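You operate a simulated robot arm through the tools that you are given. There is no shell and no other tool. Be economical: measure what you need, move in short steps, check, and stop when the job is done.

You are at the controls of a simulated robot arm. One attempt, no reset.

TASK
Roll the blisters out of the fresh patch, then clamp it.
Fine: wide roller back on the mat, board in, red grip down. Set down upright: wide roller. What is to be rubbed or washed off counts as gone when no trace of it is left.
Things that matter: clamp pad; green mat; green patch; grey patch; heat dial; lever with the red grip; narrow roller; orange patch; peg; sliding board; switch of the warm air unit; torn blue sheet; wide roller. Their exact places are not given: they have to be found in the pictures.

It is judged by the outcome, as a careful person would: the job done as asked, and still so three seconds after it is handed in. It fails if anything else is knocked over, pushed out of place, dropped, spilled or broken.

THE ROBOT
A 7-joint arm with a fingered hand on a trunk, on a base that drives. Base frame: it is fixed to the floor where the robot stands at the start and does not move with it; the origin is under the middle of the robot, x ahead of it, y to its left, z up. Units: m, degrees, N and s.
Its first joint turns from -69.0 to 172.0 degrees. Places, roughly: clamp pad [0.7, -0.3, 0.9]; green mat [0.5, 0.2, 0.8]; heat dial [0.5, 0.5, 0.9]; lever with the red grip [0.7, -0.3, 1]; peg [0.5, -1.25, 0.75]; sliding board [0.5, -0.3, 0.8]; switch of the warm air unit [0.5, 0.6, 0.9]; torn blue sheet (26x20x3 cm) [0.5, -0.3, 0.8]. Payload 3.2 kg.
The tool frame sits at the grasp point between the pads (the TCP): z along the fingers, y along the line on which they close. The tips reach 0.026 m beyond it. The gripper opens to 0.088 m. The gripper's body begins 0.03 m behind the TCP. The gripper is a hand of 5 fingers: y runs from the thumb to the fingers, the wrist lies at [-0.016, -0.108, -0.172] in the tool frame, and closing takes about 1.5 s.
Orientation is told as [roll, pitch, yaw] about the base's x, y, z axes, in that order, counted from this pose: with the fingers straight down and the wrist toward the robot, the tool's x, y and z point along [0, 1, 0], [1, 0, 0] and [0, 0, -1] of the base frame.

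THE INTERFACE
- The arm moves only by the tool arm_command. Its argument "motion" is a list of rows, each a list of 3 entries, a list of its own where there are three numbers: the shift along the base's x, y, z in units of 250 mm (1.0 is 250 mm), then the turn, a rotation vector about the base's x, y, z in units of 180 degrees (1.0 is 180 degrees), then the opening, from 0 (shut) to 1 (fully open). In form: [[[tx, ty, tz], [ax, ay, az], claw], ...]. A call has 1 to 10 rows; each row is the pose to reach, as a shift and turn from the pose commanded when the call began. A call with a number of a shift or a turn outside -1 to 1 is refused whole. A row lasts 0.2 s, in which the tool goes at most 0.05 m and 8.6 degrees; a call with a longer step from one row to the next is refused whole, and so is a gripper value outside its range. Where a pose cannot be reached the arm comes as near as it can. A force on the tool above 40 N (or 10 N above the force at the start of the call, whichever is more), or a blocked arm, ends the call early, and 0.2 s more pass. Each finger travels about 0.072 m/s and halts on what it meets, pressing with about 25 N; the grip force reading is that of the motor and also rises with nothing between the fingers. The clock runs only during rows and for 0.2 s after the last one: add rows that repeat a pose to give the fingers time. The reply holds the time, the measured pose of the TCP, the force on the tool along the base axes, the opening and the grip force, in the units named above and with some noise, with the torque about the TCP (base axes, N m) and any sound that the robot's microphone picked up.
- Cameras (640 x 400 px; columns grow to the right, rows downward): "scene" is now at [0.1336, -0.0169, 1.4692]; the picture's right is [-0.27, -0.96, -0.00], its down [-0.66, 0.19, -0.72] and it looks along [0.70, -0.20, -0.69] (base axes); focal length 264 px, centre (320, 200). "wrist" rides on the gripper at [0.066, -0.097, -0.117] in the tool frame; the picture's right is [-0.71, 0.33, -0.62], its down [-0.65, -0.65, 0.39] and it looks along [-0.28, 0.68, 0.68] (tool axes); focal length 234 px, centre (320, 200).
- get_image(camera): a new picture of that camera. It takes no simulated time.
- move_column(by): slides the trunk up (or, below 0, down) by that many m; the arm and the scene camera ride with it, the base frame stays. It gives what a move gives, with no picture.
- roll_base(legs): drives the robot by 1 to 6 legs, each [ahead, left, turn to the left] in m, m and degrees, along the robot's own axes; the way and the turn of a leg run together, so that a leg with both is an arc; at most 1.5 m and 180 degrees a leg. The arm and the cameras ride along, it lands a little off, and it stops where it bumps. It gives what a move gives.
- grasp_type(shape): the hand has 5 fingers and takes this shape, open, in about a second: jaw (thumb against the fingers, like two jaws); tri (thumb and two fingers); tip (a fingertip pinch); poke (one finger out to press); point (the index stretched); flat (the hand flat); cup (the hand cupped); fist (a fist). The gripper value then closes the fingers along that shape, each until it touches; the sizes above hold for jaw. It gives what a move gives, with no picture.
- head_to(pan, tilt): turns the head with the scene camera to pan (to the left, within 86 degrees either way) and tilt (down, from -29 to 69), counted from straight ahead of the robot. It gives what a move gives.
- point_at(camera, pixels): for up to 12 pixels [column, row] of the newest picture of that camera ("zoom" is the newest enlarged one), the place [x, y, z] in the base frame of the surface seen there, good to about 0.002 m, but the place of the scene camera against the robot may be out by one fixed shift of up to 0.025 m in any direction. It takes no simulated time.
- inspect(camera, box): a new picture of the part [left, top, right, bottom] of that camera's present view, enlarged. It takes no simulated time.
- close_job(): hands the job in; it is judged then, once.

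Work in short steps. Measure before you move; look again where a grasp or a placing could have gone wrong, and mend it. You have 80 turns and 52 pictures in all, those below and enlarged ones among them. Open the gripper and draw the arm clear of the work before you hand the job in, unless the task says otherwise; then end with one line.

The tools are called after "Call:" by a JSON object that holds its "fn" and its "kwargs". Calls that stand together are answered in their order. arm_command: Moves the arm, as the interface text tells. Its arguments: {"type":"object","properties":{"motion":{"type":"array"}},"required":["motion"]} The other tools are called the same way: move_column (by) slides the trunk up or down; grasp_type (shape) gives the hand a shape; roll_base (legs) drives the base; head_to (pan, tilt) turns the head that bears the scene camera; get_image (camera) takes a picture; point_at (camera, pixels) gives the place of the surface under pixels of a picture; inspect (camera, box) takes an enlarged picture of a part of a camera's view; close_job () hands the job in.

At the start:

```text
time: 0.0
tcp_pos: [0.4381, -0.3215, 1.2152]
ee_rot: [0.1, -0.1, 0.0]
wrist_force: [-0.3, -0.3, 0.0]
torque: [-0.03, 0.0, -0.01]
gripper_width: 0.0879
finger_force: 0.0
shape: jaw
trunk travel left (down, up): [-0.775, 0.065]
robot x, y, heading: [-0.0003, -0.0019, -0.1]
head pan, tilt: [-15.8, 43.7]
```

scene: 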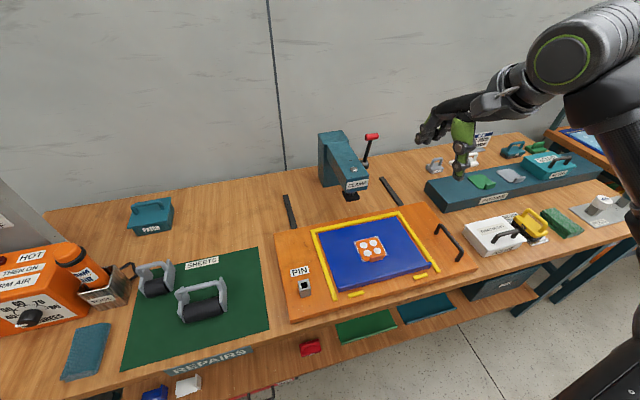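
wrist: 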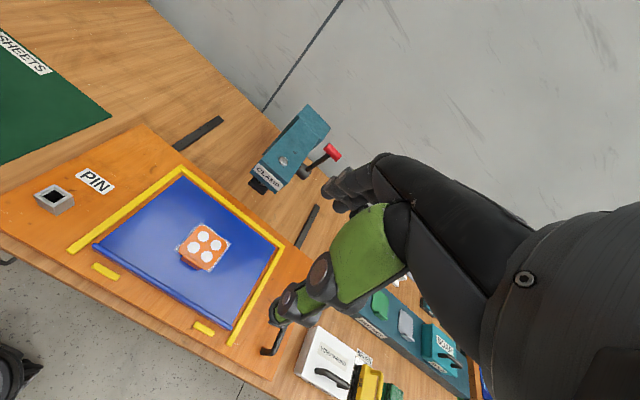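

The scene shows the mat with two rollers (150,280 and 205,300), the board with a blistered orange patch (370,248), and the clamp (345,160). I enlarge the parts to see the details.

Call:
{"fn": "inspect", "kwargs": {"camera": "scene", "box": [260, 110, 480, 330]}}

Call:
{"fn": "inspect", "kwargs": {"camera": "scene", "box": [60, 190, 290, 400]}}

Call:
{"fn": "inspect", "kwargs": {"camera": "scene", "box": [420, 120, 640, 270]}}

```text
1.82 times, centred on (370, 220) of scene
```

zoom: 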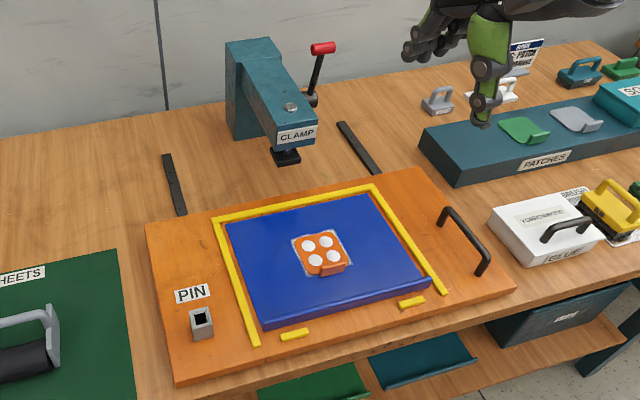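

```text
1.90 times, centred on (175, 295) of scene
```

zoom: 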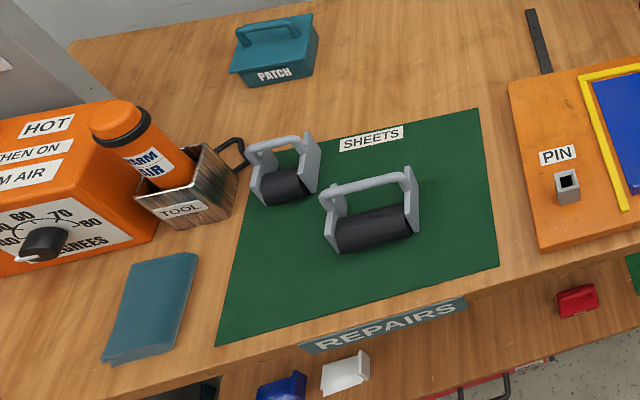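

```text
2.67 times, centred on (530, 195) of scene
```

zoom: 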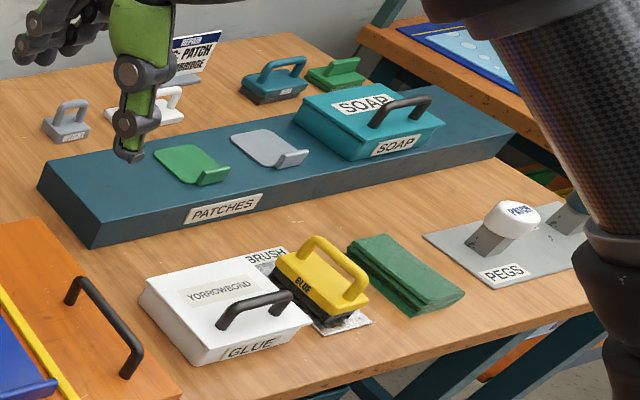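

Measuring the key features in both cameras to find the fixed shift of the scene camera.

Call:
{"fn": "point_at", "kwargs": {"camera": "wrist", "pixels": [[204, 247], [54, 199], [52, 193], [105, 115], [265, 183], [180, 145], [314, 209], [265, 349], [333, 150], [95, 245], [181, 179], [232, 328]]}}

Call:
{"fn": "get_image", "kwargs": {"camera": "scene"}}

Call:
{"fn": "point_at", "kwargs": {"camera": "scene", "pixels": [[370, 248], [303, 290], [372, 136], [347, 197], [286, 197], [383, 180], [202, 285], [205, 308], [182, 298], [220, 285], [153, 266], [436, 229]]}}

```text
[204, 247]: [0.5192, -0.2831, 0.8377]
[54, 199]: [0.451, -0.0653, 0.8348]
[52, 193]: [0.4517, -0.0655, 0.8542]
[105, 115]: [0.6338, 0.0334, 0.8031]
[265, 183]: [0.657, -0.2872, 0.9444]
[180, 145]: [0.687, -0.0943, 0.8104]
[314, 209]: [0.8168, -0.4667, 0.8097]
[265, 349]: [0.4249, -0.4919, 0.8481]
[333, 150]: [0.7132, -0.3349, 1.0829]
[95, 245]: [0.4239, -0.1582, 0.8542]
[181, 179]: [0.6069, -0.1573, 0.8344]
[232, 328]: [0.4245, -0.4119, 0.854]
```

```text
46 pictures are left
```

scene: 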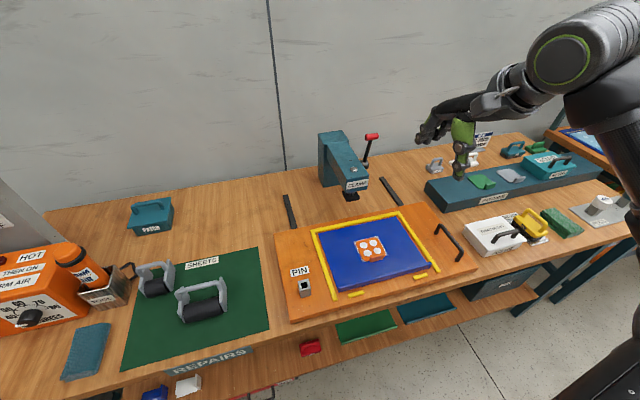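

```text
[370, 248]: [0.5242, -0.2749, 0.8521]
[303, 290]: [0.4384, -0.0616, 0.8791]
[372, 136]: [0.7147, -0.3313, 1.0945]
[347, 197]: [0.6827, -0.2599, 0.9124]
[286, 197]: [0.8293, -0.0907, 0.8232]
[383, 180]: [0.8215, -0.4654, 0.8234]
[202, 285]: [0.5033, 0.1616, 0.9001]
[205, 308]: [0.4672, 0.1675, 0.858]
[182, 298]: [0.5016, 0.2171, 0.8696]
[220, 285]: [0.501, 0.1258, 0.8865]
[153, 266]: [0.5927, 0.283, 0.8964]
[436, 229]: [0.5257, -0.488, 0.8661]
```

The shift of the scene camera is about (+0.004, +0.006, +0.014). I carry the hand above the wide roller at about (0.50, 0.155), staying high.

Call:
{"fn": "arm_command", "kwargs": {"motion": [[[0, 0.16, 0], [0, 0, 0], 1], [[0, 0.34, 0], [0, 0, 0], 1], [[0, 0.52, 0], [0, 0, 0], 1], [[0, 0.7, 0], [0, 0, 0], 1], [[0, 0.86, 0], [0, 0, 0], 1], [[0, 1, 0], [0, 0, 0], 1]]}}

Call:
{"fn": "arm_command", "kwargs": {"motion": [[[0.03, 0.16, 0], [0, 0, 0], 1], [[0.06, 0.34, -0.05], [0, 0, 0], 1], [[0.1, 0.5, -0.1], [0, 0, 0], 1], [[0.15, 0.66, -0.15], [0, 0, 0], 1], [[0.2, 0.8, -0.25], [0, 0, 0], 1], [[0.22, 0.86, -0.4], [0, 0, 0], 1], [[0.22, 0.87, -0.5], [0, 0, 0], 1], [[0.22, 0.87, -0.5], [0, 0, 0], 1]]}}

Call:
{"fn": "head_to", "kwargs": {"pan": 5, "tilt": 50}}

Call:
{"fn": "get_image", "kwargs": {"camera": "wrist"}}

Call:
{"fn": "get_image", "kwargs": {"camera": "scene"}}

```text
time: 1.4
tcp_pos: [0.4408, -0.0675, 1.2134]
ee_rot: [0.1, -0.1, 0.0]
wrist_force: [-0.5, 0.8, -0.4]
torque: [-0.03, 0.02, -0.02]
gripper_width: 0.0878
finger_force: 0.0
shape: jaw
trunk travel left (down, up): [-0.775, 0.065]
robot x, y, heading: [-0.0034, -0.004, 0.0]
head pan, tilt: [-15.8, 43.7]
```

```text
time: 3.2
tcp_pos: [0.495, 0.1461, 1.1037]
ee_rot: [2.1, -0.5, -0.5]
wrist_force: [-0.2, -0.3, -0.1]
torque: [0.03, 0.02, -0.02]
gripper_width: 0.0875
finger_force: 0.0
shape: jaw
trunk travel left (down, up): [-0.775, 0.065]
robot x, y, heading: [0.0036, -0.0034, 0.2]
head pan, tilt: [-15.8, 43.7]
```

```text
time: 4.0
tcp_pos: [0.4953, 0.1446, 1.1027]
ee_rot: [2.0, -0.3, -0.7]
wrist_force: [0.7, -0.6, 0.2]
torque: [0.0, 0.0, -0.02]
gripper_width: 0.0879
finger_force: 0.0
shape: jaw
trunk travel left (down, up): [-0.775, 0.065]
robot x, y, heading: [-0.0016, -0.0022, 0.2]
head pan, tilt: [5.0, 50.0]
```

```text
45 pictures are left
```

wrist: 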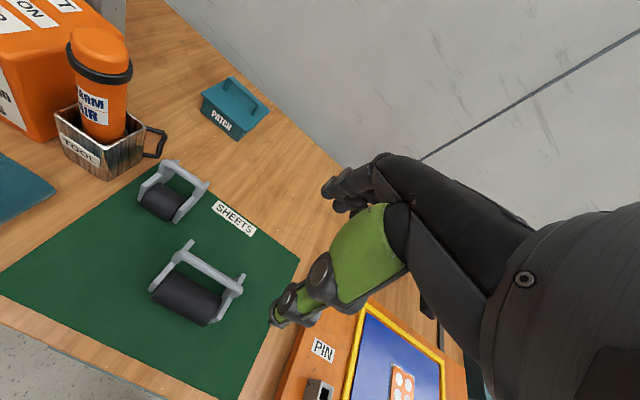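

```text
44 pictures are left
```

scene: 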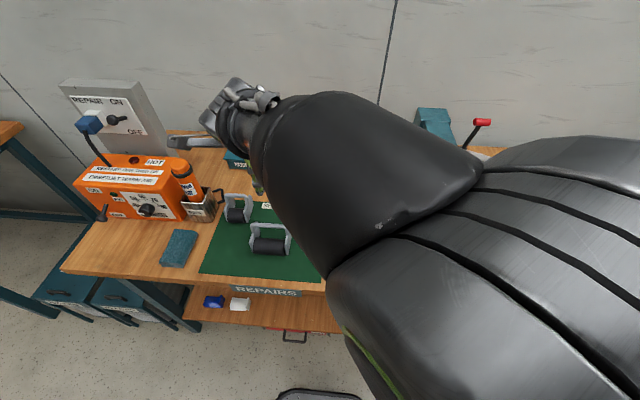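

The wrist view shows the wide roller's bar from about (190,252) to (232,284). I measure its ends, roller, and uprights.

Call:
{"fn": "inspect", "kwargs": {"camera": "wrist", "box": [120, 220, 260, 340]}}

Call:
{"fn": "point_at", "kwargs": {"camera": "wrist", "pixels": [[190, 253], [200, 262], [211, 270], [222, 278], [231, 285], [185, 298], [160, 284], [210, 315], [400, 385], [323, 351]]}}

```text
3.33 times, centred on (190, 280) of wrist
```

zoom: 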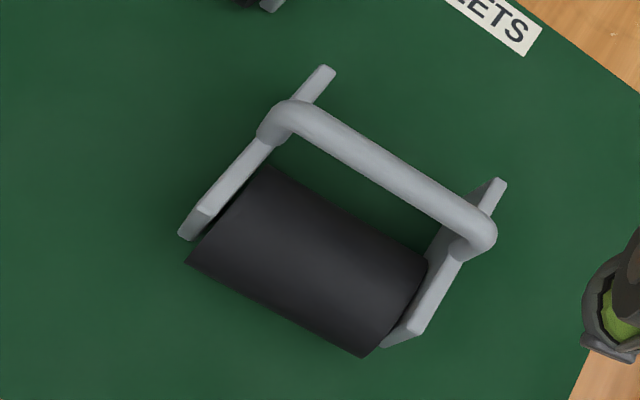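

```text
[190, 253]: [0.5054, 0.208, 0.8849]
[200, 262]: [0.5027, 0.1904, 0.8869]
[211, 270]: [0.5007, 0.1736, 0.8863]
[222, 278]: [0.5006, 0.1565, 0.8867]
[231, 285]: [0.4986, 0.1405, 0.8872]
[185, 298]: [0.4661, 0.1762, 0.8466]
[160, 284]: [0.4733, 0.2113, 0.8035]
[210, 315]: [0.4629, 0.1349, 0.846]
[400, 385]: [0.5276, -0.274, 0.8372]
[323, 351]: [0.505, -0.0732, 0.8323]
```

I measure more points in this zoom: bar ends, plates and roller top.

Call:
{"fn": "point_at", "kwargs": {"camera": "zoom", "pixels": [[278, 122], [380, 165], [484, 232], [325, 72], [195, 225], [498, 185], [405, 335], [315, 250], [345, 215], [280, 300], [200, 262], [360, 345]]}}

```text
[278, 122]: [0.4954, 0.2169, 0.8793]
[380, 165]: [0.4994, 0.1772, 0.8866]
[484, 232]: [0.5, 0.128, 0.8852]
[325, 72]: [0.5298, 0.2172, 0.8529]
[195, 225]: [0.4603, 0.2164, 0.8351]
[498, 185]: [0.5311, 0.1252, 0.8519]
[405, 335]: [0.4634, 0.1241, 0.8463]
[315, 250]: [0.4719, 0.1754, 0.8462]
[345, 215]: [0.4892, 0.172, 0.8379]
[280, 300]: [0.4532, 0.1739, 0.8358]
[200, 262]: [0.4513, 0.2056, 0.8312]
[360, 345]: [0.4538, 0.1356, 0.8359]
```

I look at the roller's profile from the scene camera.

Call:
{"fn": "inspect", "kwargs": {"camera": "scene", "box": [190, 180, 330, 280]}}

```text
4.00 times, centred on (260, 230) of scene
```

zoom: 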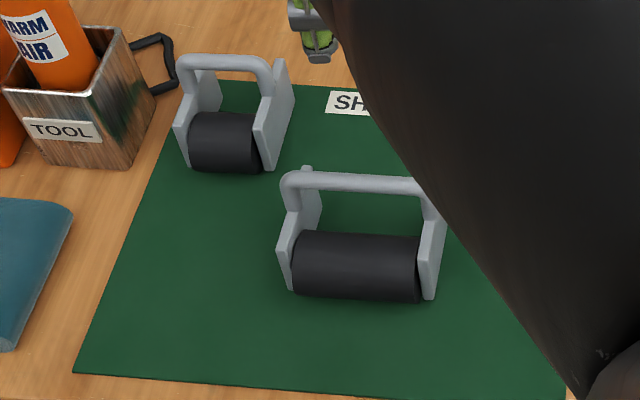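

The bar runs along y at x≈0.4995 from y 0.128 to 0.217, with its top at z 0.887. I lower to about z 0.95 above its middle (0.4995, 0.171) and check.

Call:
{"fn": "arm_command", "kwargs": {"motion": [[[0.026, 0.1, -0.15], [0, 0, 0], 1], [[0.026, 0.1, -0.3], [0, 0, 0], 1], [[0.026, 0.1, -0.45], [0, 0, 0], 1], [[0.026, 0.1, -0.56], [0, 0, 0], 1], [[0.026, 0.1, -0.56], [0, 0, 0], 1]]}}

Call:
{"fn": "get_image", "kwargs": {"camera": "wrist"}}

```text
time: 5.4
tcp_pos: [0.5166, 0.1585, 0.9673]
ee_rot: [3.9, 0.1, -3.3]
wrist_force: [0.0, -0.6, -0.2]
torque: [0.01, 0.0, 0.02]
gripper_width: 0.0879
finger_force: 0.1
shape: jaw
trunk travel left (down, up): [-0.775, 0.065]
robot x, y, heading: [0.0029, 0.0017, -0.1]
head pan, tilt: [5.0, 50.0]
stopped in row 5: the arm was blocked; the commanded pose is now the measured one
```

```text
41 pictures are left
```

wrist: 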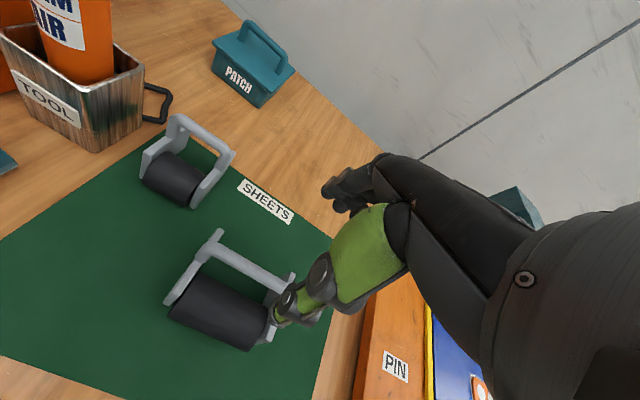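

The arm is blocked by its own limits at this bearing (tilting 4°), so I raise it, take it back to the right, and then will drive the base left so the roller lies in the comfortable zone.

Call:
{"fn": "arm_command", "kwargs": {"motion": [[[0, 0, 0.18], [-0.01, 0, 0.01], 1], [[-0.02, 0, 0.36], [-0.02, 0, 0.018], 1], [[-0.05, -0.03, 0.54], [-0.022, 0, 0.018], 1], [[-0.1, -0.1, 0.7], [-0.022, 0, 0.018], 1], [[-0.15, -0.2, 0.8], [-0.022, 0, 0.018], 1], [[-0.2, -0.36, 0.9], [-0.022, 0, 0.018], 1], [[-0.25, -0.52, 0.93], [-0.022, 0, 0.018], 1], [[-0.27, -0.7, 0.93], [-0.022, 0, 0.018], 1], [[-0.27, -0.86, 0.93], [-0.022, 0, 0.018], 1], [[-0.27, -1, 0.93], [-0.022, 0, 0.018], 1]]}}

Call:
{"fn": "arm_command", "kwargs": {"motion": [[[0, -0.16, 0], [0, 0, 0], 1], [[0, -0.32, 0], [0, 0, 0], 1], [[0, -0.48, 0], [0, 0, 0], 1], [[0, -0.6, 0], [0, 0, 0], 1], [[0, -0.6, 0], [0, 0, 0], 1]]}}

Call:
{"fn": "roll_base", "kwargs": {"legs": [[0, 0.4, 0]]}}

```text
time: 7.6
tcp_pos: [0.4472, -0.0929, 1.2016]
ee_rot: [-0.4, 0.0, 0.2]
wrist_force: [0.2, 0.4, 1.0]
torque: [0.02, 0.02, 0.0]
gripper_width: 0.0879
finger_force: 0.1
shape: jaw
trunk travel left (down, up): [-0.775, 0.065]
robot x, y, heading: [0.0007, -0.0056, 0.1]
head pan, tilt: [5.0, 50.0]
```

```text
time: 8.8
tcp_pos: [0.4495, -0.2401, 1.2001]
ee_rot: [-0.4, 0.0, 0.2]
wrist_force: [0.3, -0.2, 0.4]
torque: [-0.02, 0.0, 0.03]
gripper_width: 0.0879
finger_force: 0.1
shape: jaw
trunk travel left (down, up): [-0.775, 0.065]
robot x, y, heading: [0.0, 0.0007, -0.2]
head pan, tilt: [5.0, 50.0]
```

```text
time: 11.3
tcp_pos: [0.4494, 0.1545, 1.1997]
ee_rot: [-0.3, -0.1, 0.1]
wrist_force: [0.2, -0.1, 0.1]
torque: [-0.01, -0.01, 0.03]
gripper_width: 0.0876
finger_force: 0.1
shape: jaw
trunk travel left (down, up): [-0.775, 0.065]
robot x, y, heading: [-0.0021, 0.3965, -0.1]
head pan, tilt: [5.0, 50.0]
```

The base is now at y≈0.397. I lower the hand over the bar to about z 0.95 and check.

Call:
{"fn": "arm_command", "kwargs": {"motion": [[[0.05, 0.02, -0.17], [0, 0, 0], 1], [[0.1, 0.04, -0.34], [0, 0, 0], 1], [[0.15, 0.06, -0.51], [0, 0, 0], 1], [[0.2, 0.064, -0.68], [0, 0, 0], 1], [[0.2, 0.064, -0.85], [0, 0, 0], 1], [[0.2, 0.064, -0.95], [0, 0, 0], 1], [[0.2, 0.064, -0.95], [0, 0, 0], 1]]}}

Call:
{"fn": "head_to", "kwargs": {"pan": -20, "tilt": 50}}

Call:
{"fn": "get_image", "kwargs": {"camera": "scene"}}

Call:
{"fn": "get_image", "kwargs": {"camera": "wrist"}}

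```text
time: 12.9
tcp_pos: [0.4998, 0.171, 0.962]
ee_rot: [-0.2, 0.0, 0.1]
wrist_force: [0.3, 0.2, -0.7]
torque: [0.03, -0.02, 0.01]
gripper_width: 0.0878
finger_force: 0.0
shape: jaw
trunk travel left (down, up): [-0.775, 0.065]
robot x, y, heading: [-0.0035, 0.3969, -0.3]
head pan, tilt: [5.0, 50.0]
```

```text
time: 13.8
tcp_pos: [0.5002, 0.1703, 0.9619]
ee_rot: [-0.3, 0.0, 0.1]
wrist_force: [-0.3, -1.1, 0.3]
torque: [-0.03, 0.01, 0.01]
gripper_width: 0.0879
finger_force: 0.1
shape: jaw
trunk travel left (down, up): [-0.775, 0.065]
robot x, y, heading: [-0.0021, 0.394, 0.1]
head pan, tilt: [-20.0, 50.0]
```

```text
40 pictures are left
```

scene: 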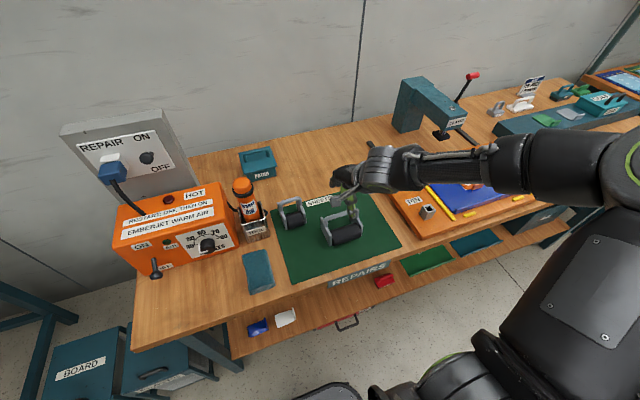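

```text
39 pictures are left
```

wrist: 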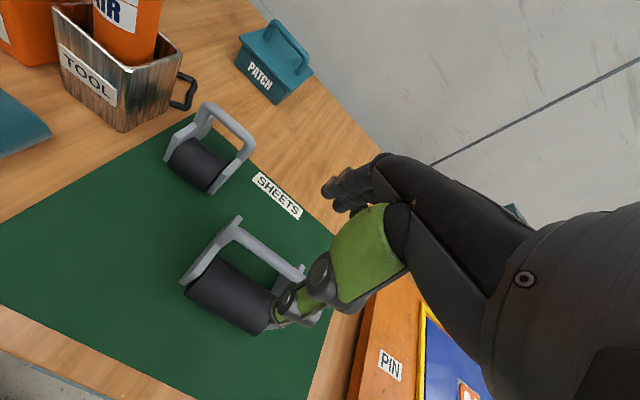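

Orientation is clean now. A quick re-measure of the bar in the new wrist picture ((240,232), (268,250), (295,268)) before lowering.

Call:
{"fn": "point_at", "kwargs": {"camera": "wrist", "pixels": [[236, 232], [250, 240], [268, 252], [282, 261], [294, 269]]}}

```text
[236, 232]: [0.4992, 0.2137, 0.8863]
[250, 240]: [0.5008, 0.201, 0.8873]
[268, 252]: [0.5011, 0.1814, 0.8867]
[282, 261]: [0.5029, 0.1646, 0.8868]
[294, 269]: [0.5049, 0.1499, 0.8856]
```

The bar is at x≈0.501. I lower to z≈0.885 with the jaw open.

Call:
{"fn": "arm_command", "kwargs": {"motion": [[[0.004, 0.004, -0.12], [0, 0, 0], 1], [[0.006, 0.006, -0.23], [0, 0, 0], 1], [[0.006, 0.006, -0.306], [0, 0, 0], 1], [[0.006, 0.006, -0.306], [0, 0, 0], 1]]}}

Call:
{"fn": "inspect", "kwargs": {"camera": "scene", "box": [270, 130, 450, 260]}}

```text
time: 14.8
tcp_pos: [0.4999, 0.1742, 0.8865]
ee_rot: [-0.2, 0.0, 0.1]
wrist_force: [-0.1, -0.3, -0.3]
torque: [-0.01, -0.01, 0.02]
gripper_width: 0.0877
finger_force: 0.0
shape: jaw
trunk travel left (down, up): [-0.775, 0.065]
robot x, y, heading: [0.0028, 0.3973, 0.0]
head pan, tilt: [-20.0, 50.0]
```

```text
3.08 times, centred on (360, 195) of scene
```

zoom: 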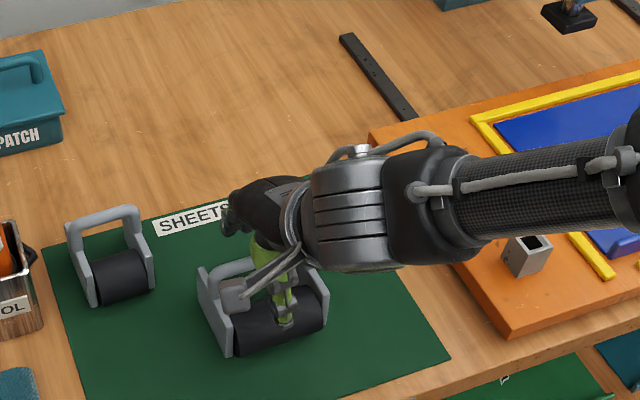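

The thumb straddles the near side of the bar as wanted. I lower 4 mm more and close.

Call:
{"fn": "arm_command", "kwargs": {"motion": [[[0.004, -0.008, -0.016], [0, 0, 0], 1], [[0.004, -0.008, -0.016], [0, 0, 0], 0.6], [[0.004, -0.008, -0.016], [0, 0, 0], 0.3], [[0.004, -0.008, -0.016], [0, 0, 0], 0], [[0.004, -0.008, -0.016], [0, 0, 0], 0], [[0.004, -0.008, -0.016], [0, 0, 0], 0], [[0.004, -0.008, -0.016], [0, 0, 0], 0], [[0.004, -0.008, -0.016], [0, 0, 0], 0], [[0.004, -0.008, -0.016], [0, 0, 0], 0], [[0.004, -0.008, -0.016], [0, 0, 0], 0]]}}

Call:
{"fn": "arm_command", "kwargs": {"motion": [[[0, 0, 0.1], [0, 0, 0], 0], [[0, 0, 0.24], [0, 0, 0], 0], [[0, 0, 0.4], [0, 0, 0], 0], [[0, 0, 0.4], [0, 0, 0], 0]]}}

Call:
{"fn": "inspect", "kwargs": {"camera": "scene", "box": [270, 110, 450, 240]}}

```text
time: 17.0
tcp_pos: [0.502, 0.1716, 0.8809]
ee_rot: [-0.3, 0.0, 0.1]
wrist_force: [0.4, -0.5, 0.4]
torque: [0.0, -0.06, 0.02]
gripper_width: 0.0018
finger_force: 25.1
shape: jaw
trunk travel left (down, up): [-0.775, 0.065]
robot x, y, heading: [-0.0003, 0.3994, -0.0]
head pan, tilt: [-20.0, 50.0]
```

```text
time: 18.0
tcp_pos: [0.5028, 0.1703, 0.9818]
ee_rot: [-0.3, 0.0, 0.2]
wrist_force: [0.3, -0.1, -2.0]
torque: [0.03, -0.03, 0.04]
gripper_width: 0.0017
finger_force: 25.2
shape: jaw
trunk travel left (down, up): [-0.775, 0.065]
robot x, y, heading: [-0.0003, 0.3948, -0.1]
head pan, tilt: [-20.0, 50.0]
```

```text
3.08 times, centred on (360, 175) of scene
```

zoom: 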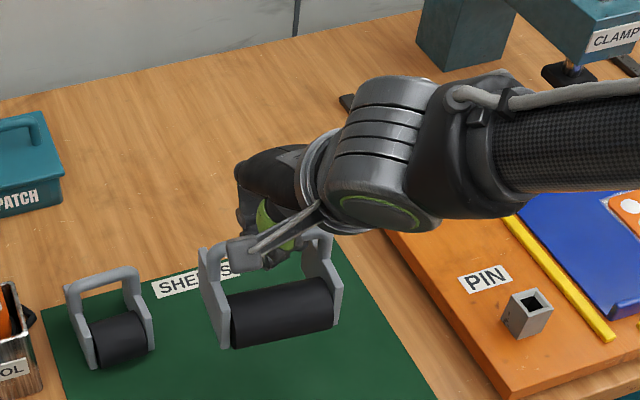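

The wide roller is held. I raise it and drive the base back right so that the patch lies in the good zone, and look straight at the patch.

Call:
{"fn": "arm_command", "kwargs": {"motion": [[[0, 0, 0.16], [0, 0, 0], 0], [[-0.05, 0, 0.32], [0, 0, 0], 0], [[-0.1, 0, 0.46], [0, 0, 0], 0], [[-0.1, 0, 0.46], [0, 0, 0], 0]]}}

Call:
{"fn": "roll_base", "kwargs": {"legs": [[0, -0.4, 0]]}}

Call:
{"fn": "head_to", "kwargs": {"pan": -25, "tilt": 50}}

Call:
{"fn": "get_image", "kwargs": {"camera": "wrist"}}

Call:
{"fn": "get_image", "kwargs": {"camera": "scene"}}

```text
time: 19.0
tcp_pos: [0.5027, 0.1708, 1.023]
ee_rot: [-0.3, 0.0, 0.2]
wrist_force: [0.1, -0.7, -1.5]
torque: [-0.03, -0.02, 0.01]
gripper_width: 0.0018
finger_force: 24.8
shape: jaw
out of reach, approached as far as the arm can: row 2, 3, 4
trunk travel left (down, up): [-0.775, 0.065]
robot x, y, heading: [0.0026, 0.398, -0.1]
head pan, tilt: [-20.0, 50.0]
```

```text
time: 21.5
tcp_pos: [0.498, -0.2285, 1.0224]
ee_rot: [-0.4, 0.1, -0.4]
wrist_force: [0.8, 0.0, -2.6]
torque: [0.02, -0.05, -0.04]
gripper_width: 0.0019
finger_force: 24.8
shape: jaw
trunk travel left (down, up): [-0.775, 0.065]
robot x, y, heading: [0.0003, -0.0005, -0.5]
head pan, tilt: [-20.0, 50.0]
```

```text
time: 22.1
tcp_pos: [0.4988, -0.2277, 1.0224]
ee_rot: [-0.4, -0.1, -0.4]
wrist_force: [0.4, 0.2, -1.6]
torque: [-0.01, -0.02, 0.0]
gripper_width: 0.0015
finger_force: 24.9
shape: jaw
trunk travel left (down, up): [-0.775, 0.065]
robot x, y, heading: [-0.0018, 0.0047, -0.6]
head pan, tilt: [-25.0, 50.0]
```

```text
36 pictures are left
```

wrist: 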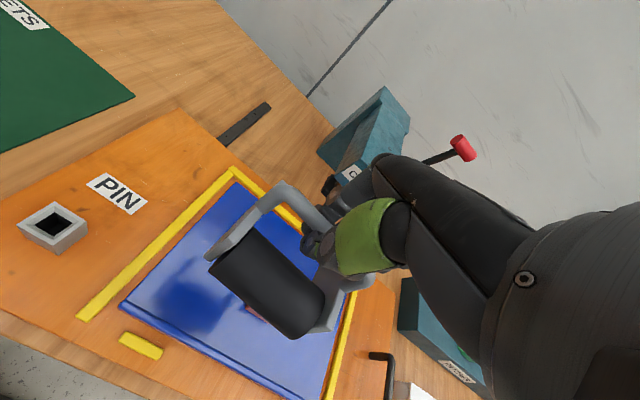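

```text
35 pictures are left
```

scene: 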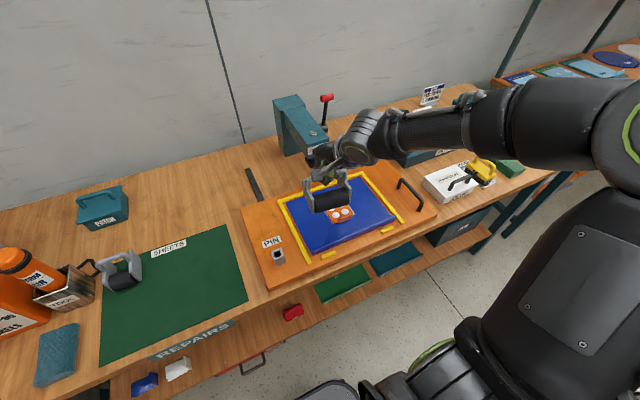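

I enlarge the patch area to measure the patch extents, sheet height and clamp clearance.

Call:
{"fn": "inspect", "kwargs": {"camera": "scene", "box": [270, 110, 430, 270]}}

```text
2.50 times, centred on (350, 190) of scene
```

zoom: 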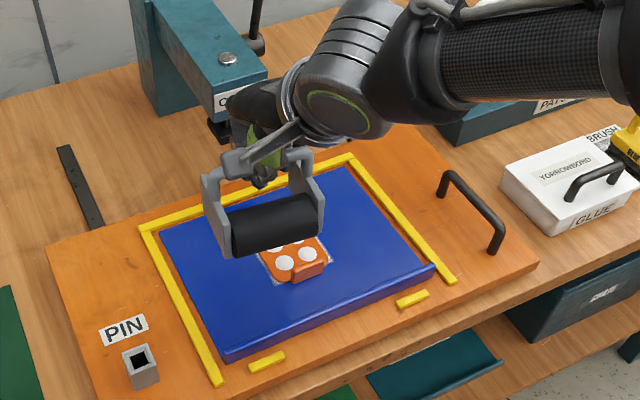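

Call:
{"fn": "point_at", "kwargs": {"camera": "zoom", "pixels": [[285, 262], [308, 253], [308, 272], [290, 279], [270, 277], [330, 260], [310, 240], [255, 260], [300, 320], [360, 190], [225, 110], [310, 266]]}}

```text
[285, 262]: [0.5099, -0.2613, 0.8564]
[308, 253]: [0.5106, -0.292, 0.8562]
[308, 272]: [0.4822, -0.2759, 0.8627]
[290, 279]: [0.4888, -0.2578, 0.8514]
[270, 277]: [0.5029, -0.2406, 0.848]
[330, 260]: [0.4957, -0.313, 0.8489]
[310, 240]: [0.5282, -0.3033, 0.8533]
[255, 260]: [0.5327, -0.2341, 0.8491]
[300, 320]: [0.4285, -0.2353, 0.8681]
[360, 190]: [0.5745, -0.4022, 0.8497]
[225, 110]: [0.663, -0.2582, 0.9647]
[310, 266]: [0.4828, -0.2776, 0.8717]
```

Patch: near blisters at about x 0.506, far ones about 0.536, sheet z≈0.836, an upturned tab at x≈0.479. I check how the roller sits in the hand with the wrist view.

Call:
{"fn": "inspect", "kwargs": {"camera": "wrist", "box": [190, 160, 400, 360]}}

```text
2.00 times, centred on (295, 260) of wrist
```

zoom: 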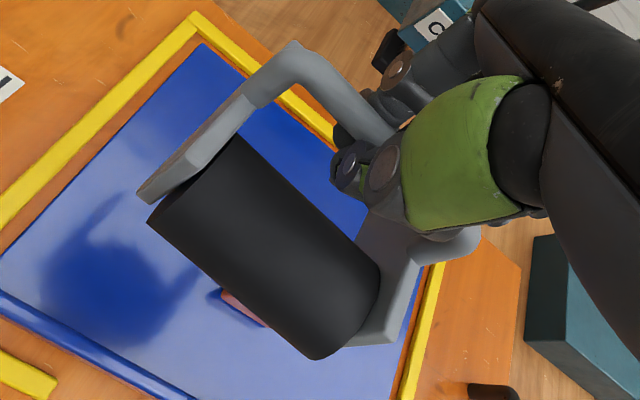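

Call:
{"fn": "point_at", "kwargs": {"camera": "zoom", "pixels": [[150, 195], [240, 105], [290, 55], [350, 100], [260, 225], [225, 250], [300, 205], [180, 190], [345, 320], [380, 270], [155, 218]]}}

```text
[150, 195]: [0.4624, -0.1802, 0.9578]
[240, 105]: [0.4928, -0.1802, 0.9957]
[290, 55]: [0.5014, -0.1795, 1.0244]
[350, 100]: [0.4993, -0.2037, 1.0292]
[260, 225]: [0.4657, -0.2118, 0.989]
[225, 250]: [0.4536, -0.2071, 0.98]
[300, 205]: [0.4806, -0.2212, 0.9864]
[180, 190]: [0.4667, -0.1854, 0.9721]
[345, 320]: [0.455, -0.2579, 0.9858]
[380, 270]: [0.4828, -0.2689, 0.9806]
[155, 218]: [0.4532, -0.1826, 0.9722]
```

The roller is level in the grip (axis 31 mm nearer than the TCP, bottom 78 mm below). I move above the far side of the patch with a slight backward pitch of −6° so the roller leads contact, stopping above the sheet.

Call:
{"fn": "arm_command", "kwargs": {"motion": [[[0.06, -0.1, 0], [0, 0, 0], 0], [[0.15, -0.2, 0], [0, -0.016, 0], 0], [[0.25, -0.23, -0.05], [0, -0.0333, 0], 0], [[0.293, -0.23, -0.15], [0, -0.0333, 0], 0], [[0.293, -0.23, -0.25], [0, -0.0333, 0], 0], [[0.293, -0.23, -0.34], [0, -0.0333, 0], 0], [[0.293, -0.23, -0.34], [0, -0.0333, 0], 0]]}}

Call:
{"fn": "get_image", "kwargs": {"camera": "wrist"}}

Call:
{"fn": "inspect", "kwargs": {"camera": "scene", "box": [270, 110, 430, 270]}}

```text
time: 23.7
tcp_pos: [0.5695, -0.2844, 0.9369]
ee_rot: [-0.3, -6.0, -0.3]
wrist_force: [0.5, -0.4, -2.9]
torque: [0.02, -0.04, -0.04]
gripper_width: 0.0014
finger_force: 25.5
shape: jaw
trunk travel left (down, up): [-0.775, 0.065]
robot x, y, heading: [-0.0009, 0.003, -0.6]
head pan, tilt: [-25.0, 50.0]
```

```text
32 pictures are left
```

wrist: 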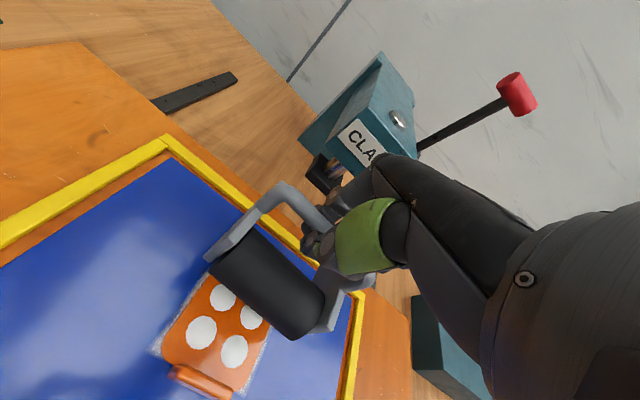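

```text
2.50 times, centred on (350, 190) of scene
```

zoom: 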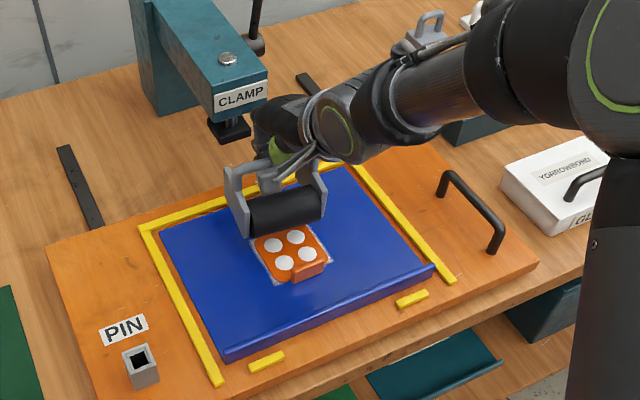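

Clear view of the four blisters in the wrist picture, with hand clear of the clamp. I measure blisters, tab and patch corners.

Call:
{"fn": "point_at", "kwargs": {"camera": "wrist", "pixels": [[224, 297], [254, 315], [202, 332], [234, 350], [200, 380], [185, 368], [225, 385], [155, 352], [262, 290], [245, 395], [300, 165], [320, 170]]}}

```text
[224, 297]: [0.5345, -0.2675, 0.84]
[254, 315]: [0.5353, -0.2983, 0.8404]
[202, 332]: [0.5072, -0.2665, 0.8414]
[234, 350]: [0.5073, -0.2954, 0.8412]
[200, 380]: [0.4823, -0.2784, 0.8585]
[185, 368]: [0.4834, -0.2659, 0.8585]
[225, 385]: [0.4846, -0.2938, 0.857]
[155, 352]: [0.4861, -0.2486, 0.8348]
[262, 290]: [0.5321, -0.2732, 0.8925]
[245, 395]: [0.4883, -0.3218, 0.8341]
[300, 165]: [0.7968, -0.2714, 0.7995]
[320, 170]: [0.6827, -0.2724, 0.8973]
```

Blisters at x 0.535 and 0.507, y −0.267 and −0.297. I lower the roller just beyond the far blisters in small steps and read the force.

Call:
{"fn": "arm_command", "kwargs": {"motion": [[[0.025, 0.005, -0.03], [0, 0, 0], 0], [[0.025, 0.005, -0.06], [0, 0, 0], 0], [[0.025, 0.005, -0.076], [0, 0, 0], 0], [[0.025, 0.005, -0.084], [0, 0, 0], 0], [[0.025, 0.005, -0.084], [0, 0, 0], 0]]}}

```text
time: 24.9
tcp_pos: [0.5762, -0.2835, 0.9168]
ee_rot: [-0.3, -6.0, -0.4]
wrist_force: [-0.2, 0.1, -1.7]
torque: [-0.02, -0.02, 0.0]
gripper_width: 0.0019
finger_force: 25.0
shape: jaw
trunk travel left (down, up): [-0.775, 0.065]
robot x, y, heading: [-0.002, 0.0013, -0.6]
head pan, tilt: [-25.0, 50.0]
```

No contact yet (−1.7 N is just the roller's weight). I go down a few mm more in 1 mm steps.

Call:
{"fn": "arm_command", "kwargs": {"motion": [[[0, 0, -0.004], [0, 0, 0], 0], [[0, 0, -0.008], [0, 0, 0], 0], [[0, 0, -0.012], [0, 0, 0], 0], [[0, 0, -0.016], [0, 0, 0], 0], [[0, 0, -0.02], [0, 0, 0], 0], [[0, 0, -0.02], [0, 0, 0], 0]]}}

```text
time: 26.3
tcp_pos: [0.5761, -0.2834, 0.9112]
ee_rot: [-0.3, -6.1, -0.3]
wrist_force: [2.7, -0.1, 4.0]
torque: [0.01, -0.01, 0.05]
gripper_width: 0.0024
finger_force: 25.1
shape: jaw
trunk travel left (down, up): [-0.775, 0.065]
robot x, y, heading: [-0.0012, 0.0056, -0.4]
head pan, tilt: [-25.0, 50.0]
```

Contact with about 6 N. I press 1.5 mm more and roll toward the robot, over both blister rows, stopping short of the tab.

Call:
{"fn": "arm_command", "kwargs": {"motion": [[[-0.01, 0, -0.006], [0, 0, 0], 0], [[-0.03, 0, -0.006], [0, 0, 0], 0], [[-0.05, 0, -0.006], [0, 0, 0], 0], [[-0.07, 0, -0.006], [0, 0, 0], 0], [[-0.09, 0, -0.006], [0, 0, 0], 0], [[-0.11, 0, -0.006], [0, 0, 0], 0], [[-0.13, 0, -0.006], [0, 0, 0], 0], [[-0.15, 0, -0.006], [0, 0, 0], 0], [[-0.17, 0, -0.006], [0, 0, 0], 0], [[-0.17, 0, -0.006], [0, 0, 0], 0]]}}

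Call:
{"fn": "get_image", "kwargs": {"camera": "wrist"}}

```text
time: 28.5
tcp_pos: [0.535, -0.2836, 0.9095]
ee_rot: [-0.3, -5.9, -0.3]
wrist_force: [-0.3, -0.5, -2.6]
torque: [0.0, 0.02, 0.02]
gripper_width: 0.0016
finger_force: 25.3
shape: jaw
trunk travel left (down, up): [-0.775, 0.065]
robot x, y, heading: [-0.0009, 0.0041, -0.3]
head pan, tilt: [-25.0, 50.0]
```

```text
30 pictures are left
```

wrist: 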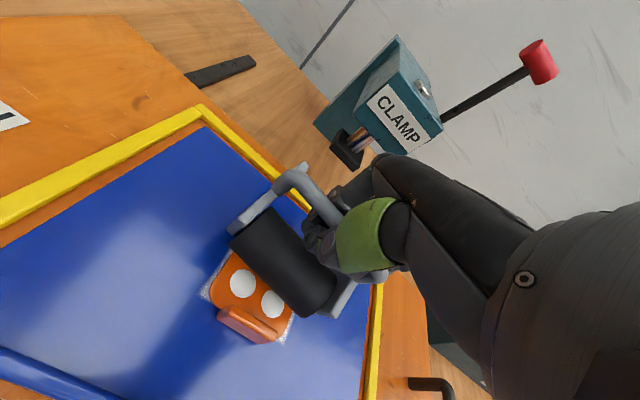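

The force dropped to zero: the earlier contact was probably the frame's rear on the yellow strip. I measure the roller's pose now.

Call:
{"fn": "inspect", "kwargs": {"camera": "wrist", "box": [180, 140, 400, 360]}}

Call:
{"fn": "inspect", "kwargs": {"camera": "scene", "box": [290, 130, 410, 240]}}

Call:
{"fn": "point_at", "kwargs": {"camera": "wrist", "pixels": [[290, 265], [280, 275], [300, 250], [258, 250], [315, 195], [325, 210], [235, 228], [270, 190], [241, 284], [271, 304]]}}

```text
1.82 times, centred on (290, 250) of wrist
```

zoom: 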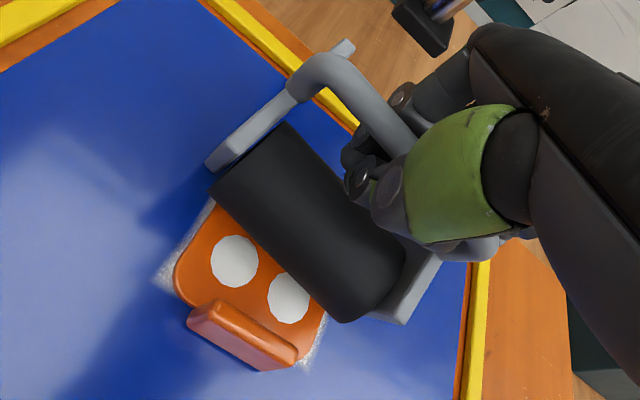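

```text
3.64 times, centred on (350, 185) of scene
```

zoom: 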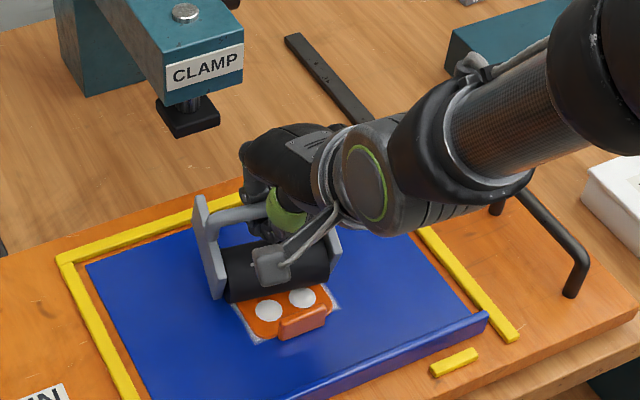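

```text
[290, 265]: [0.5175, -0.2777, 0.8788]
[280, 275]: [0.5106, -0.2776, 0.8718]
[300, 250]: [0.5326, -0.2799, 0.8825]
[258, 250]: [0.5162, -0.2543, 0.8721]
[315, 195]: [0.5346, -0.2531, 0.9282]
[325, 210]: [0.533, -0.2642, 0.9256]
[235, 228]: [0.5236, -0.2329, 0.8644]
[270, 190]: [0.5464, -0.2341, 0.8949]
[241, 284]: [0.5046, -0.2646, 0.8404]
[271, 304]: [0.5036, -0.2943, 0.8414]
```

The frame has swung in the grip so that the roller now hangs nearly straight below the bar (axis x≈0.530, bottom ≈0.8395), rear raised — good for pressing. I shift 13 mm back to the far side and press down until contact.

Call:
{"fn": "arm_command", "kwargs": {"motion": [[[0, 0, 0.012], [0, 0, 0], 0], [[0.03, 0, 0.012], [0, 0, 0], 0], [[0.056, 0, 0.012], [0, 0, 0], 0], [[0.056, 0, 0], [0, 0, 0], 0], [[0.056, 0, -0.008], [0, 0, 0], 0], [[0.056, 0, -0.014], [0, 0, 0], 0], [[0.056, 0, -0.014], [0, 0, 0], 0]]}}

```text
time: 30.1
tcp_pos: [0.5485, -0.2835, 0.9067]
ee_rot: [-0.4, -6.0, -0.5]
wrist_force: [-1.1, -0.7, -1.7]
torque: [0.03, -0.02, 0.01]
gripper_width: 0.0011
finger_force: 24.6
shape: jaw
trunk travel left (down, up): [-0.775, 0.065]
robot x, y, heading: [-0.0008, 0.0038, -0.2]
head pan, tilt: [-25.0, 50.0]
```

Still no load; continuing down in 1 mm steps.

Call:
{"fn": "arm_command", "kwargs": {"motion": [[[0, 0, -0.004], [0, 0, 0], 0], [[0, 0, -0.008], [0, 0, 0], 0], [[0, 0, -0.012], [0, 0, 0], 0], [[0, 0, -0.016], [0, 0, 0], 0], [[0, 0, -0.016], [0, 0, 0], 0]]}}

Call:
{"fn": "get_image", "kwargs": {"camera": "wrist"}}

Call:
{"fn": "point_at", "kwargs": {"camera": "wrist", "pixels": [[290, 265], [280, 275], [300, 250], [258, 250], [270, 280], [295, 240], [270, 265], [280, 250], [265, 270], [280, 290]]}}

```text
time: 31.3
tcp_pos: [0.5495, -0.2834, 0.9029]
ee_rot: [-0.4, -6.2, -0.3]
wrist_force: [1.2, -0.6, 1.2]
torque: [0.0, 0.01, 0.02]
gripper_width: 0.0012
finger_force: 24.8
shape: jaw
trunk travel left (down, up): [-0.775, 0.065]
robot x, y, heading: [-0.0041, 0.0022, -0.5]
head pan, tilt: [-25.0, 50.0]
```

```text
27 pictures are left
```

wrist: 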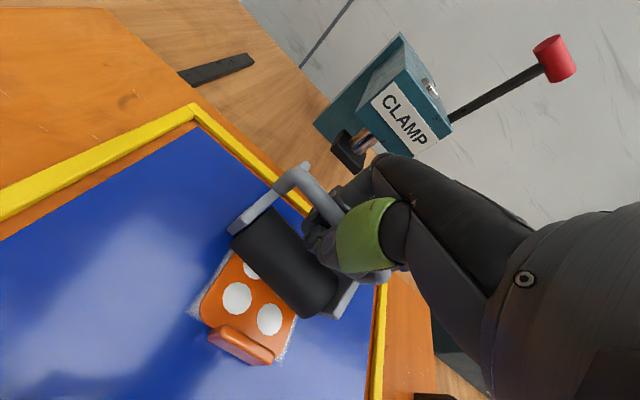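

```text
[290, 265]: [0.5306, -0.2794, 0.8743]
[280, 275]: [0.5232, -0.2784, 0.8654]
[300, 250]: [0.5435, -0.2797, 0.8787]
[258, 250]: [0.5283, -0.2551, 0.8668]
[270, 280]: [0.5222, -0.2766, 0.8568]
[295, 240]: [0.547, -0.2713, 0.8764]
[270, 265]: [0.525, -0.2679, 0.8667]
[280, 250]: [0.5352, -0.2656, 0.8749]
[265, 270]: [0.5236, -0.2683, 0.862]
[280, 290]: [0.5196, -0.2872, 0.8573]
```

The roller (axis ≈0.543) just touches, about 3 N. I press 2.5 mm more and roll slowly toward the robot.

Call:
{"fn": "arm_command", "kwargs": {"motion": [[[0, 0, -0.01], [0, 0, 0], 0], [[-0.015, 0, -0.012], [0, 0, 0], 0], [[-0.032, 0, -0.012], [0, 0, 0], 0], [[-0.049, 0, -0.012], [0, 0, 0], 0], [[-0.066, 0, -0.012], [0, 0, 0], 0], [[-0.083, 0, -0.012], [0, 0, 0], 0], [[-0.1, 0, -0.012], [0, 0, 0], 0], [[-0.117, 0, -0.012], [0, 0, 0], 0], [[-0.134, 0, -0.012], [0, 0, 0], 0], [[-0.134, 0, -0.012], [0, 0, 0], 0]]}}

Call:
{"fn": "get_image", "kwargs": {"camera": "wrist"}}

Call:
{"fn": "point_at", "kwargs": {"camera": "wrist", "pixels": [[290, 265], [280, 275], [300, 250], [270, 280], [295, 240], [280, 290]]}}

```text
time: 33.5
tcp_pos: [0.5171, -0.2805, 0.9061]
ee_rot: [-0.6, -7.3, -0.2]
wrist_force: [10.4, 2.7, 32.1]
torque: [-0.7, -0.86, 0.19]
gripper_width: 0.0021
finger_force: 25.0
shape: jaw
trunk travel left (down, up): [-0.775, 0.065]
robot x, y, heading: [-0.0025, 0.0011, -0.6]
head pan, tilt: [-25.0, 50.0]
```

```text
26 pictures are left
```

wrist: 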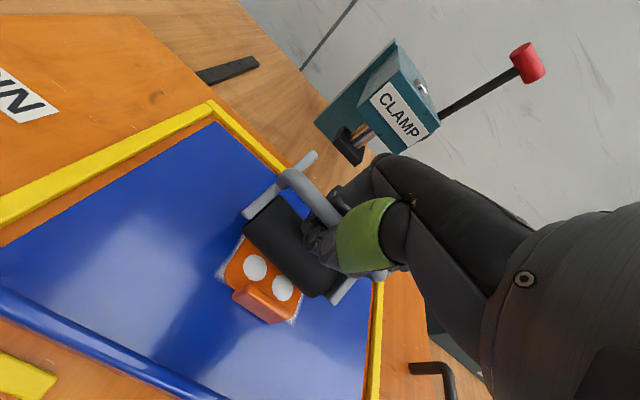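

```text
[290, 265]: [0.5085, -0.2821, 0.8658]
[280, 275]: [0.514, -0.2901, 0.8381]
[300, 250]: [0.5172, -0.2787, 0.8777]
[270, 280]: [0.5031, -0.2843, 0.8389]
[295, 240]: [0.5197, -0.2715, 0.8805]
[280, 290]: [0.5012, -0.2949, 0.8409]
```

The force rose to 32 N and the frame trails. I lift 2 cm to unload and look at which blisters are left.

Call:
{"fn": "arm_command", "kwargs": {"motion": [[[0.01, 0, 0.03], [0, 0, 0], 0], [[0.04, 0, 0.1], [0, 0, 0], 0], [[0.08, 0, 0.16], [0, 0, 0], 0], [[0.08, 0, 0.16], [0, 0, 0], 0]]}}

Call:
{"fn": "inspect", "kwargs": {"camera": "wrist", "box": [150, 140, 400, 390]}}

```text
time: 34.5
tcp_pos: [0.5343, -0.2842, 0.9389]
ee_rot: [-0.2, -6.0, -0.4]
wrist_force: [-0.4, -0.5, -2.1]
torque: [-0.04, -0.01, 0.01]
gripper_width: 0.0012
finger_force: 25.1
shape: jaw
trunk travel left (down, up): [-0.775, 0.065]
robot x, y, heading: [0.0003, 0.0046, -0.4]
head pan, tilt: [-25.0, 50.0]
```

```text
1.60 times, centred on (275, 265) of wrist
```

zoom: 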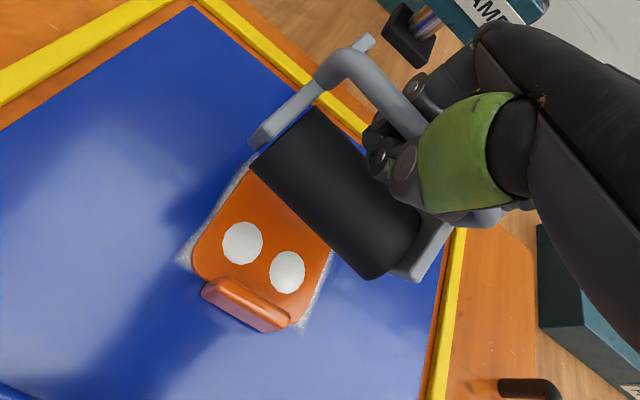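

I measure the roller in this view and query the visible orange near the far blisters' spot.

Call:
{"fn": "point_at", "kwargs": {"camera": "zoom", "pixels": [[340, 190], [325, 210], [360, 165], [300, 190], [265, 130], [365, 42], [243, 243], [288, 270], [250, 290], [275, 200], [310, 240], [370, 80]]}}

Call:
{"fn": "inspect", "kwargs": {"camera": "scene", "box": [300, 160, 400, 240]}}

```text
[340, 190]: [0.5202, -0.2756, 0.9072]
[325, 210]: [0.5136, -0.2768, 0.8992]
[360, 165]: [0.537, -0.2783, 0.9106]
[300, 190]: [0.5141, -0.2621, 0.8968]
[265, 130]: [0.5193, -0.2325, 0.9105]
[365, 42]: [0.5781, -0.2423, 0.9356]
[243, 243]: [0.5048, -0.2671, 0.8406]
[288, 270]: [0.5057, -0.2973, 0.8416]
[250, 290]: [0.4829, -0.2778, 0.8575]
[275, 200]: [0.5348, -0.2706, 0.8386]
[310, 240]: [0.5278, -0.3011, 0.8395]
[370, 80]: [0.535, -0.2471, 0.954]
```

```text
5.00 times, centred on (350, 200) of scene
```

zoom: 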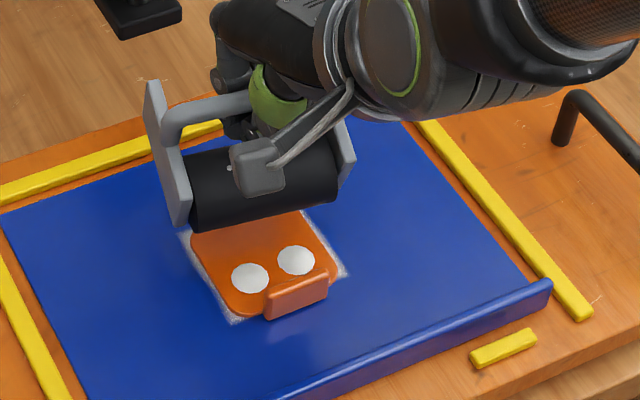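

The far blisters are gone; the near two (x≈0.506) remain, and the roller now hangs straight below the bar. I come down on the near pair at axis x≈0.509 (clear of the tab) and press.

Call:
{"fn": "arm_command", "kwargs": {"motion": [[[-0.06, 0, 0], [0, 0, 0], 0], [[-0.1, 0, -0.04], [0, 0, 0], 0], [[-0.1, 0, -0.08], [0, 0, 0], 0], [[-0.1, 0, -0.1], [0, 0, 0], 0], [[-0.1, 0, -0.116], [0, 0, 0], 0], [[-0.1, 0, -0.124], [0, 0, 0], 0], [[-0.1, 0, -0.132], [0, 0, 0], 0], [[-0.1, 0, -0.132], [0, 0, 0], 0]]}}

Call:
{"fn": "inspect", "kwargs": {"camera": "scene", "box": [300, 160, 400, 240]}}

```text
time: 36.3
tcp_pos: [0.5147, -0.2839, 0.9129]
ee_rot: [-0.7, -7.3, -0.3]
wrist_force: [14.7, -5.8, 33.1]
torque: [-1.08, 0.3, 0.38]
gripper_width: 0.0011
finger_force: 24.4
shape: jaw
trunk travel left (down, up): [-0.775, 0.065]
robot x, y, heading: [0.0003, 0.003, -0.4]
head pan, tilt: [-25.0, 50.0]
```

```text
5.00 times, centred on (350, 200) of scene
```

zoom: 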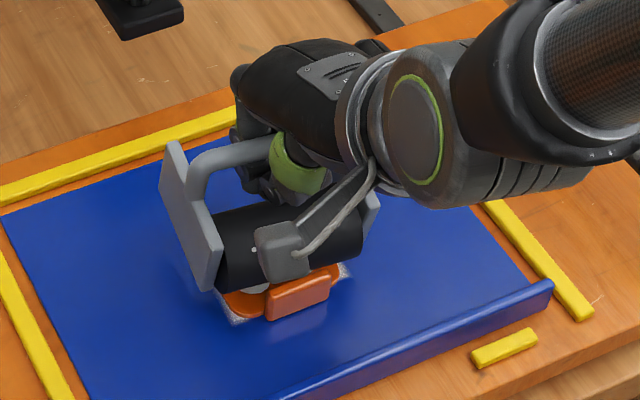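

Pressed with 33 N; white is still just visible in front. I roll a little to and fro (+6 mm, back) under pressure, then lift and look.

Call:
{"fn": "arm_command", "kwargs": {"motion": [[[0.012, 0, 0.004], [0, 0, 0], 0], [[0.03, 0, 0.004], [0, 0, 0], 0], [[0.03, 0, 0.06], [0, 0, 0], 0], [[0.06, 0, 0.16], [0, 0, 0], 0], [[0.1, 0, 0.24], [0, 0, 0], 0], [[0.1, 0, 0.24], [0, 0, 0], 0]]}}

Call:
{"fn": "get_image", "kwargs": {"camera": "wrist"}}

```text
time: 37.7
tcp_pos: [0.5373, -0.2825, 0.966]
ee_rot: [-0.2, -5.9, -0.4]
wrist_force: [0.2, 0.7, -2.4]
torque: [0.01, -0.02, 0.01]
gripper_width: 0.0008
finger_force: 25.1
shape: jaw
trunk travel left (down, up): [-0.775, 0.065]
robot x, y, heading: [0.001, 0.0042, -0.5]
head pan, tilt: [-25.0, 50.0]
```

```text
22 pictures are left
```

wrist: 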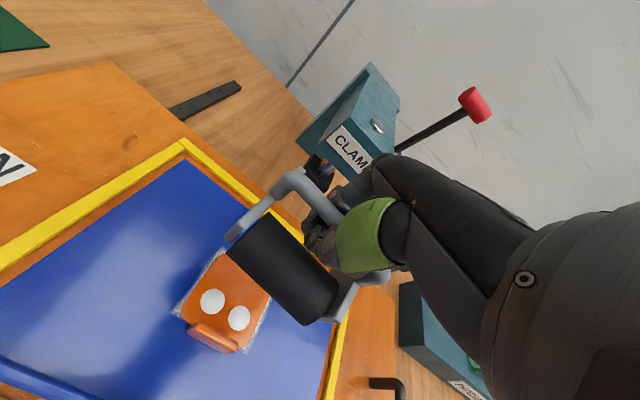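

The near two remain. I measure the roller and the patch again.

Call:
{"fn": "inspect", "kwargs": {"camera": "wrist", "box": [165, 150, 365, 370]}}

Call:
{"fn": "point_at", "kwargs": {"camera": "wrist", "pixels": [[212, 301], [239, 318], [212, 337], [296, 255], [285, 270], [275, 285], [310, 245], [265, 245], [230, 235], [310, 200], [225, 272], [250, 293]]}}

```text
1.82 times, centred on (265, 260) of wrist
```

zoom: 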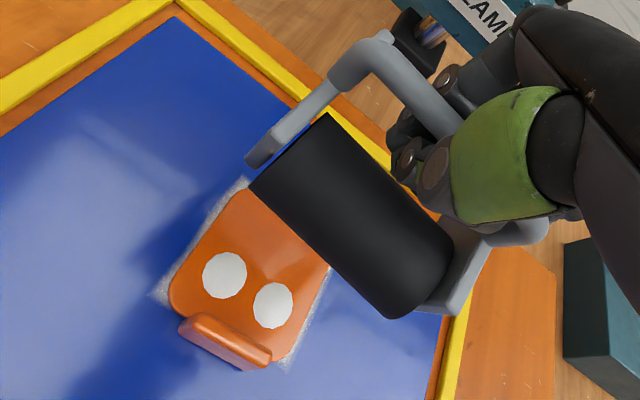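

```text
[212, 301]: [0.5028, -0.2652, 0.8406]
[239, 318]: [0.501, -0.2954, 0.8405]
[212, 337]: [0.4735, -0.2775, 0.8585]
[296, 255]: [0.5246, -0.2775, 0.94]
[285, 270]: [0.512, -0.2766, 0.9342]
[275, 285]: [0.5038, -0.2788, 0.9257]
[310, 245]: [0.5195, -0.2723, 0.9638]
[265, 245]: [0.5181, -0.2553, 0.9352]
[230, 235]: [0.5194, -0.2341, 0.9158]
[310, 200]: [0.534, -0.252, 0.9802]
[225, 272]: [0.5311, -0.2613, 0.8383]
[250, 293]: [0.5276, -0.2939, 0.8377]
```

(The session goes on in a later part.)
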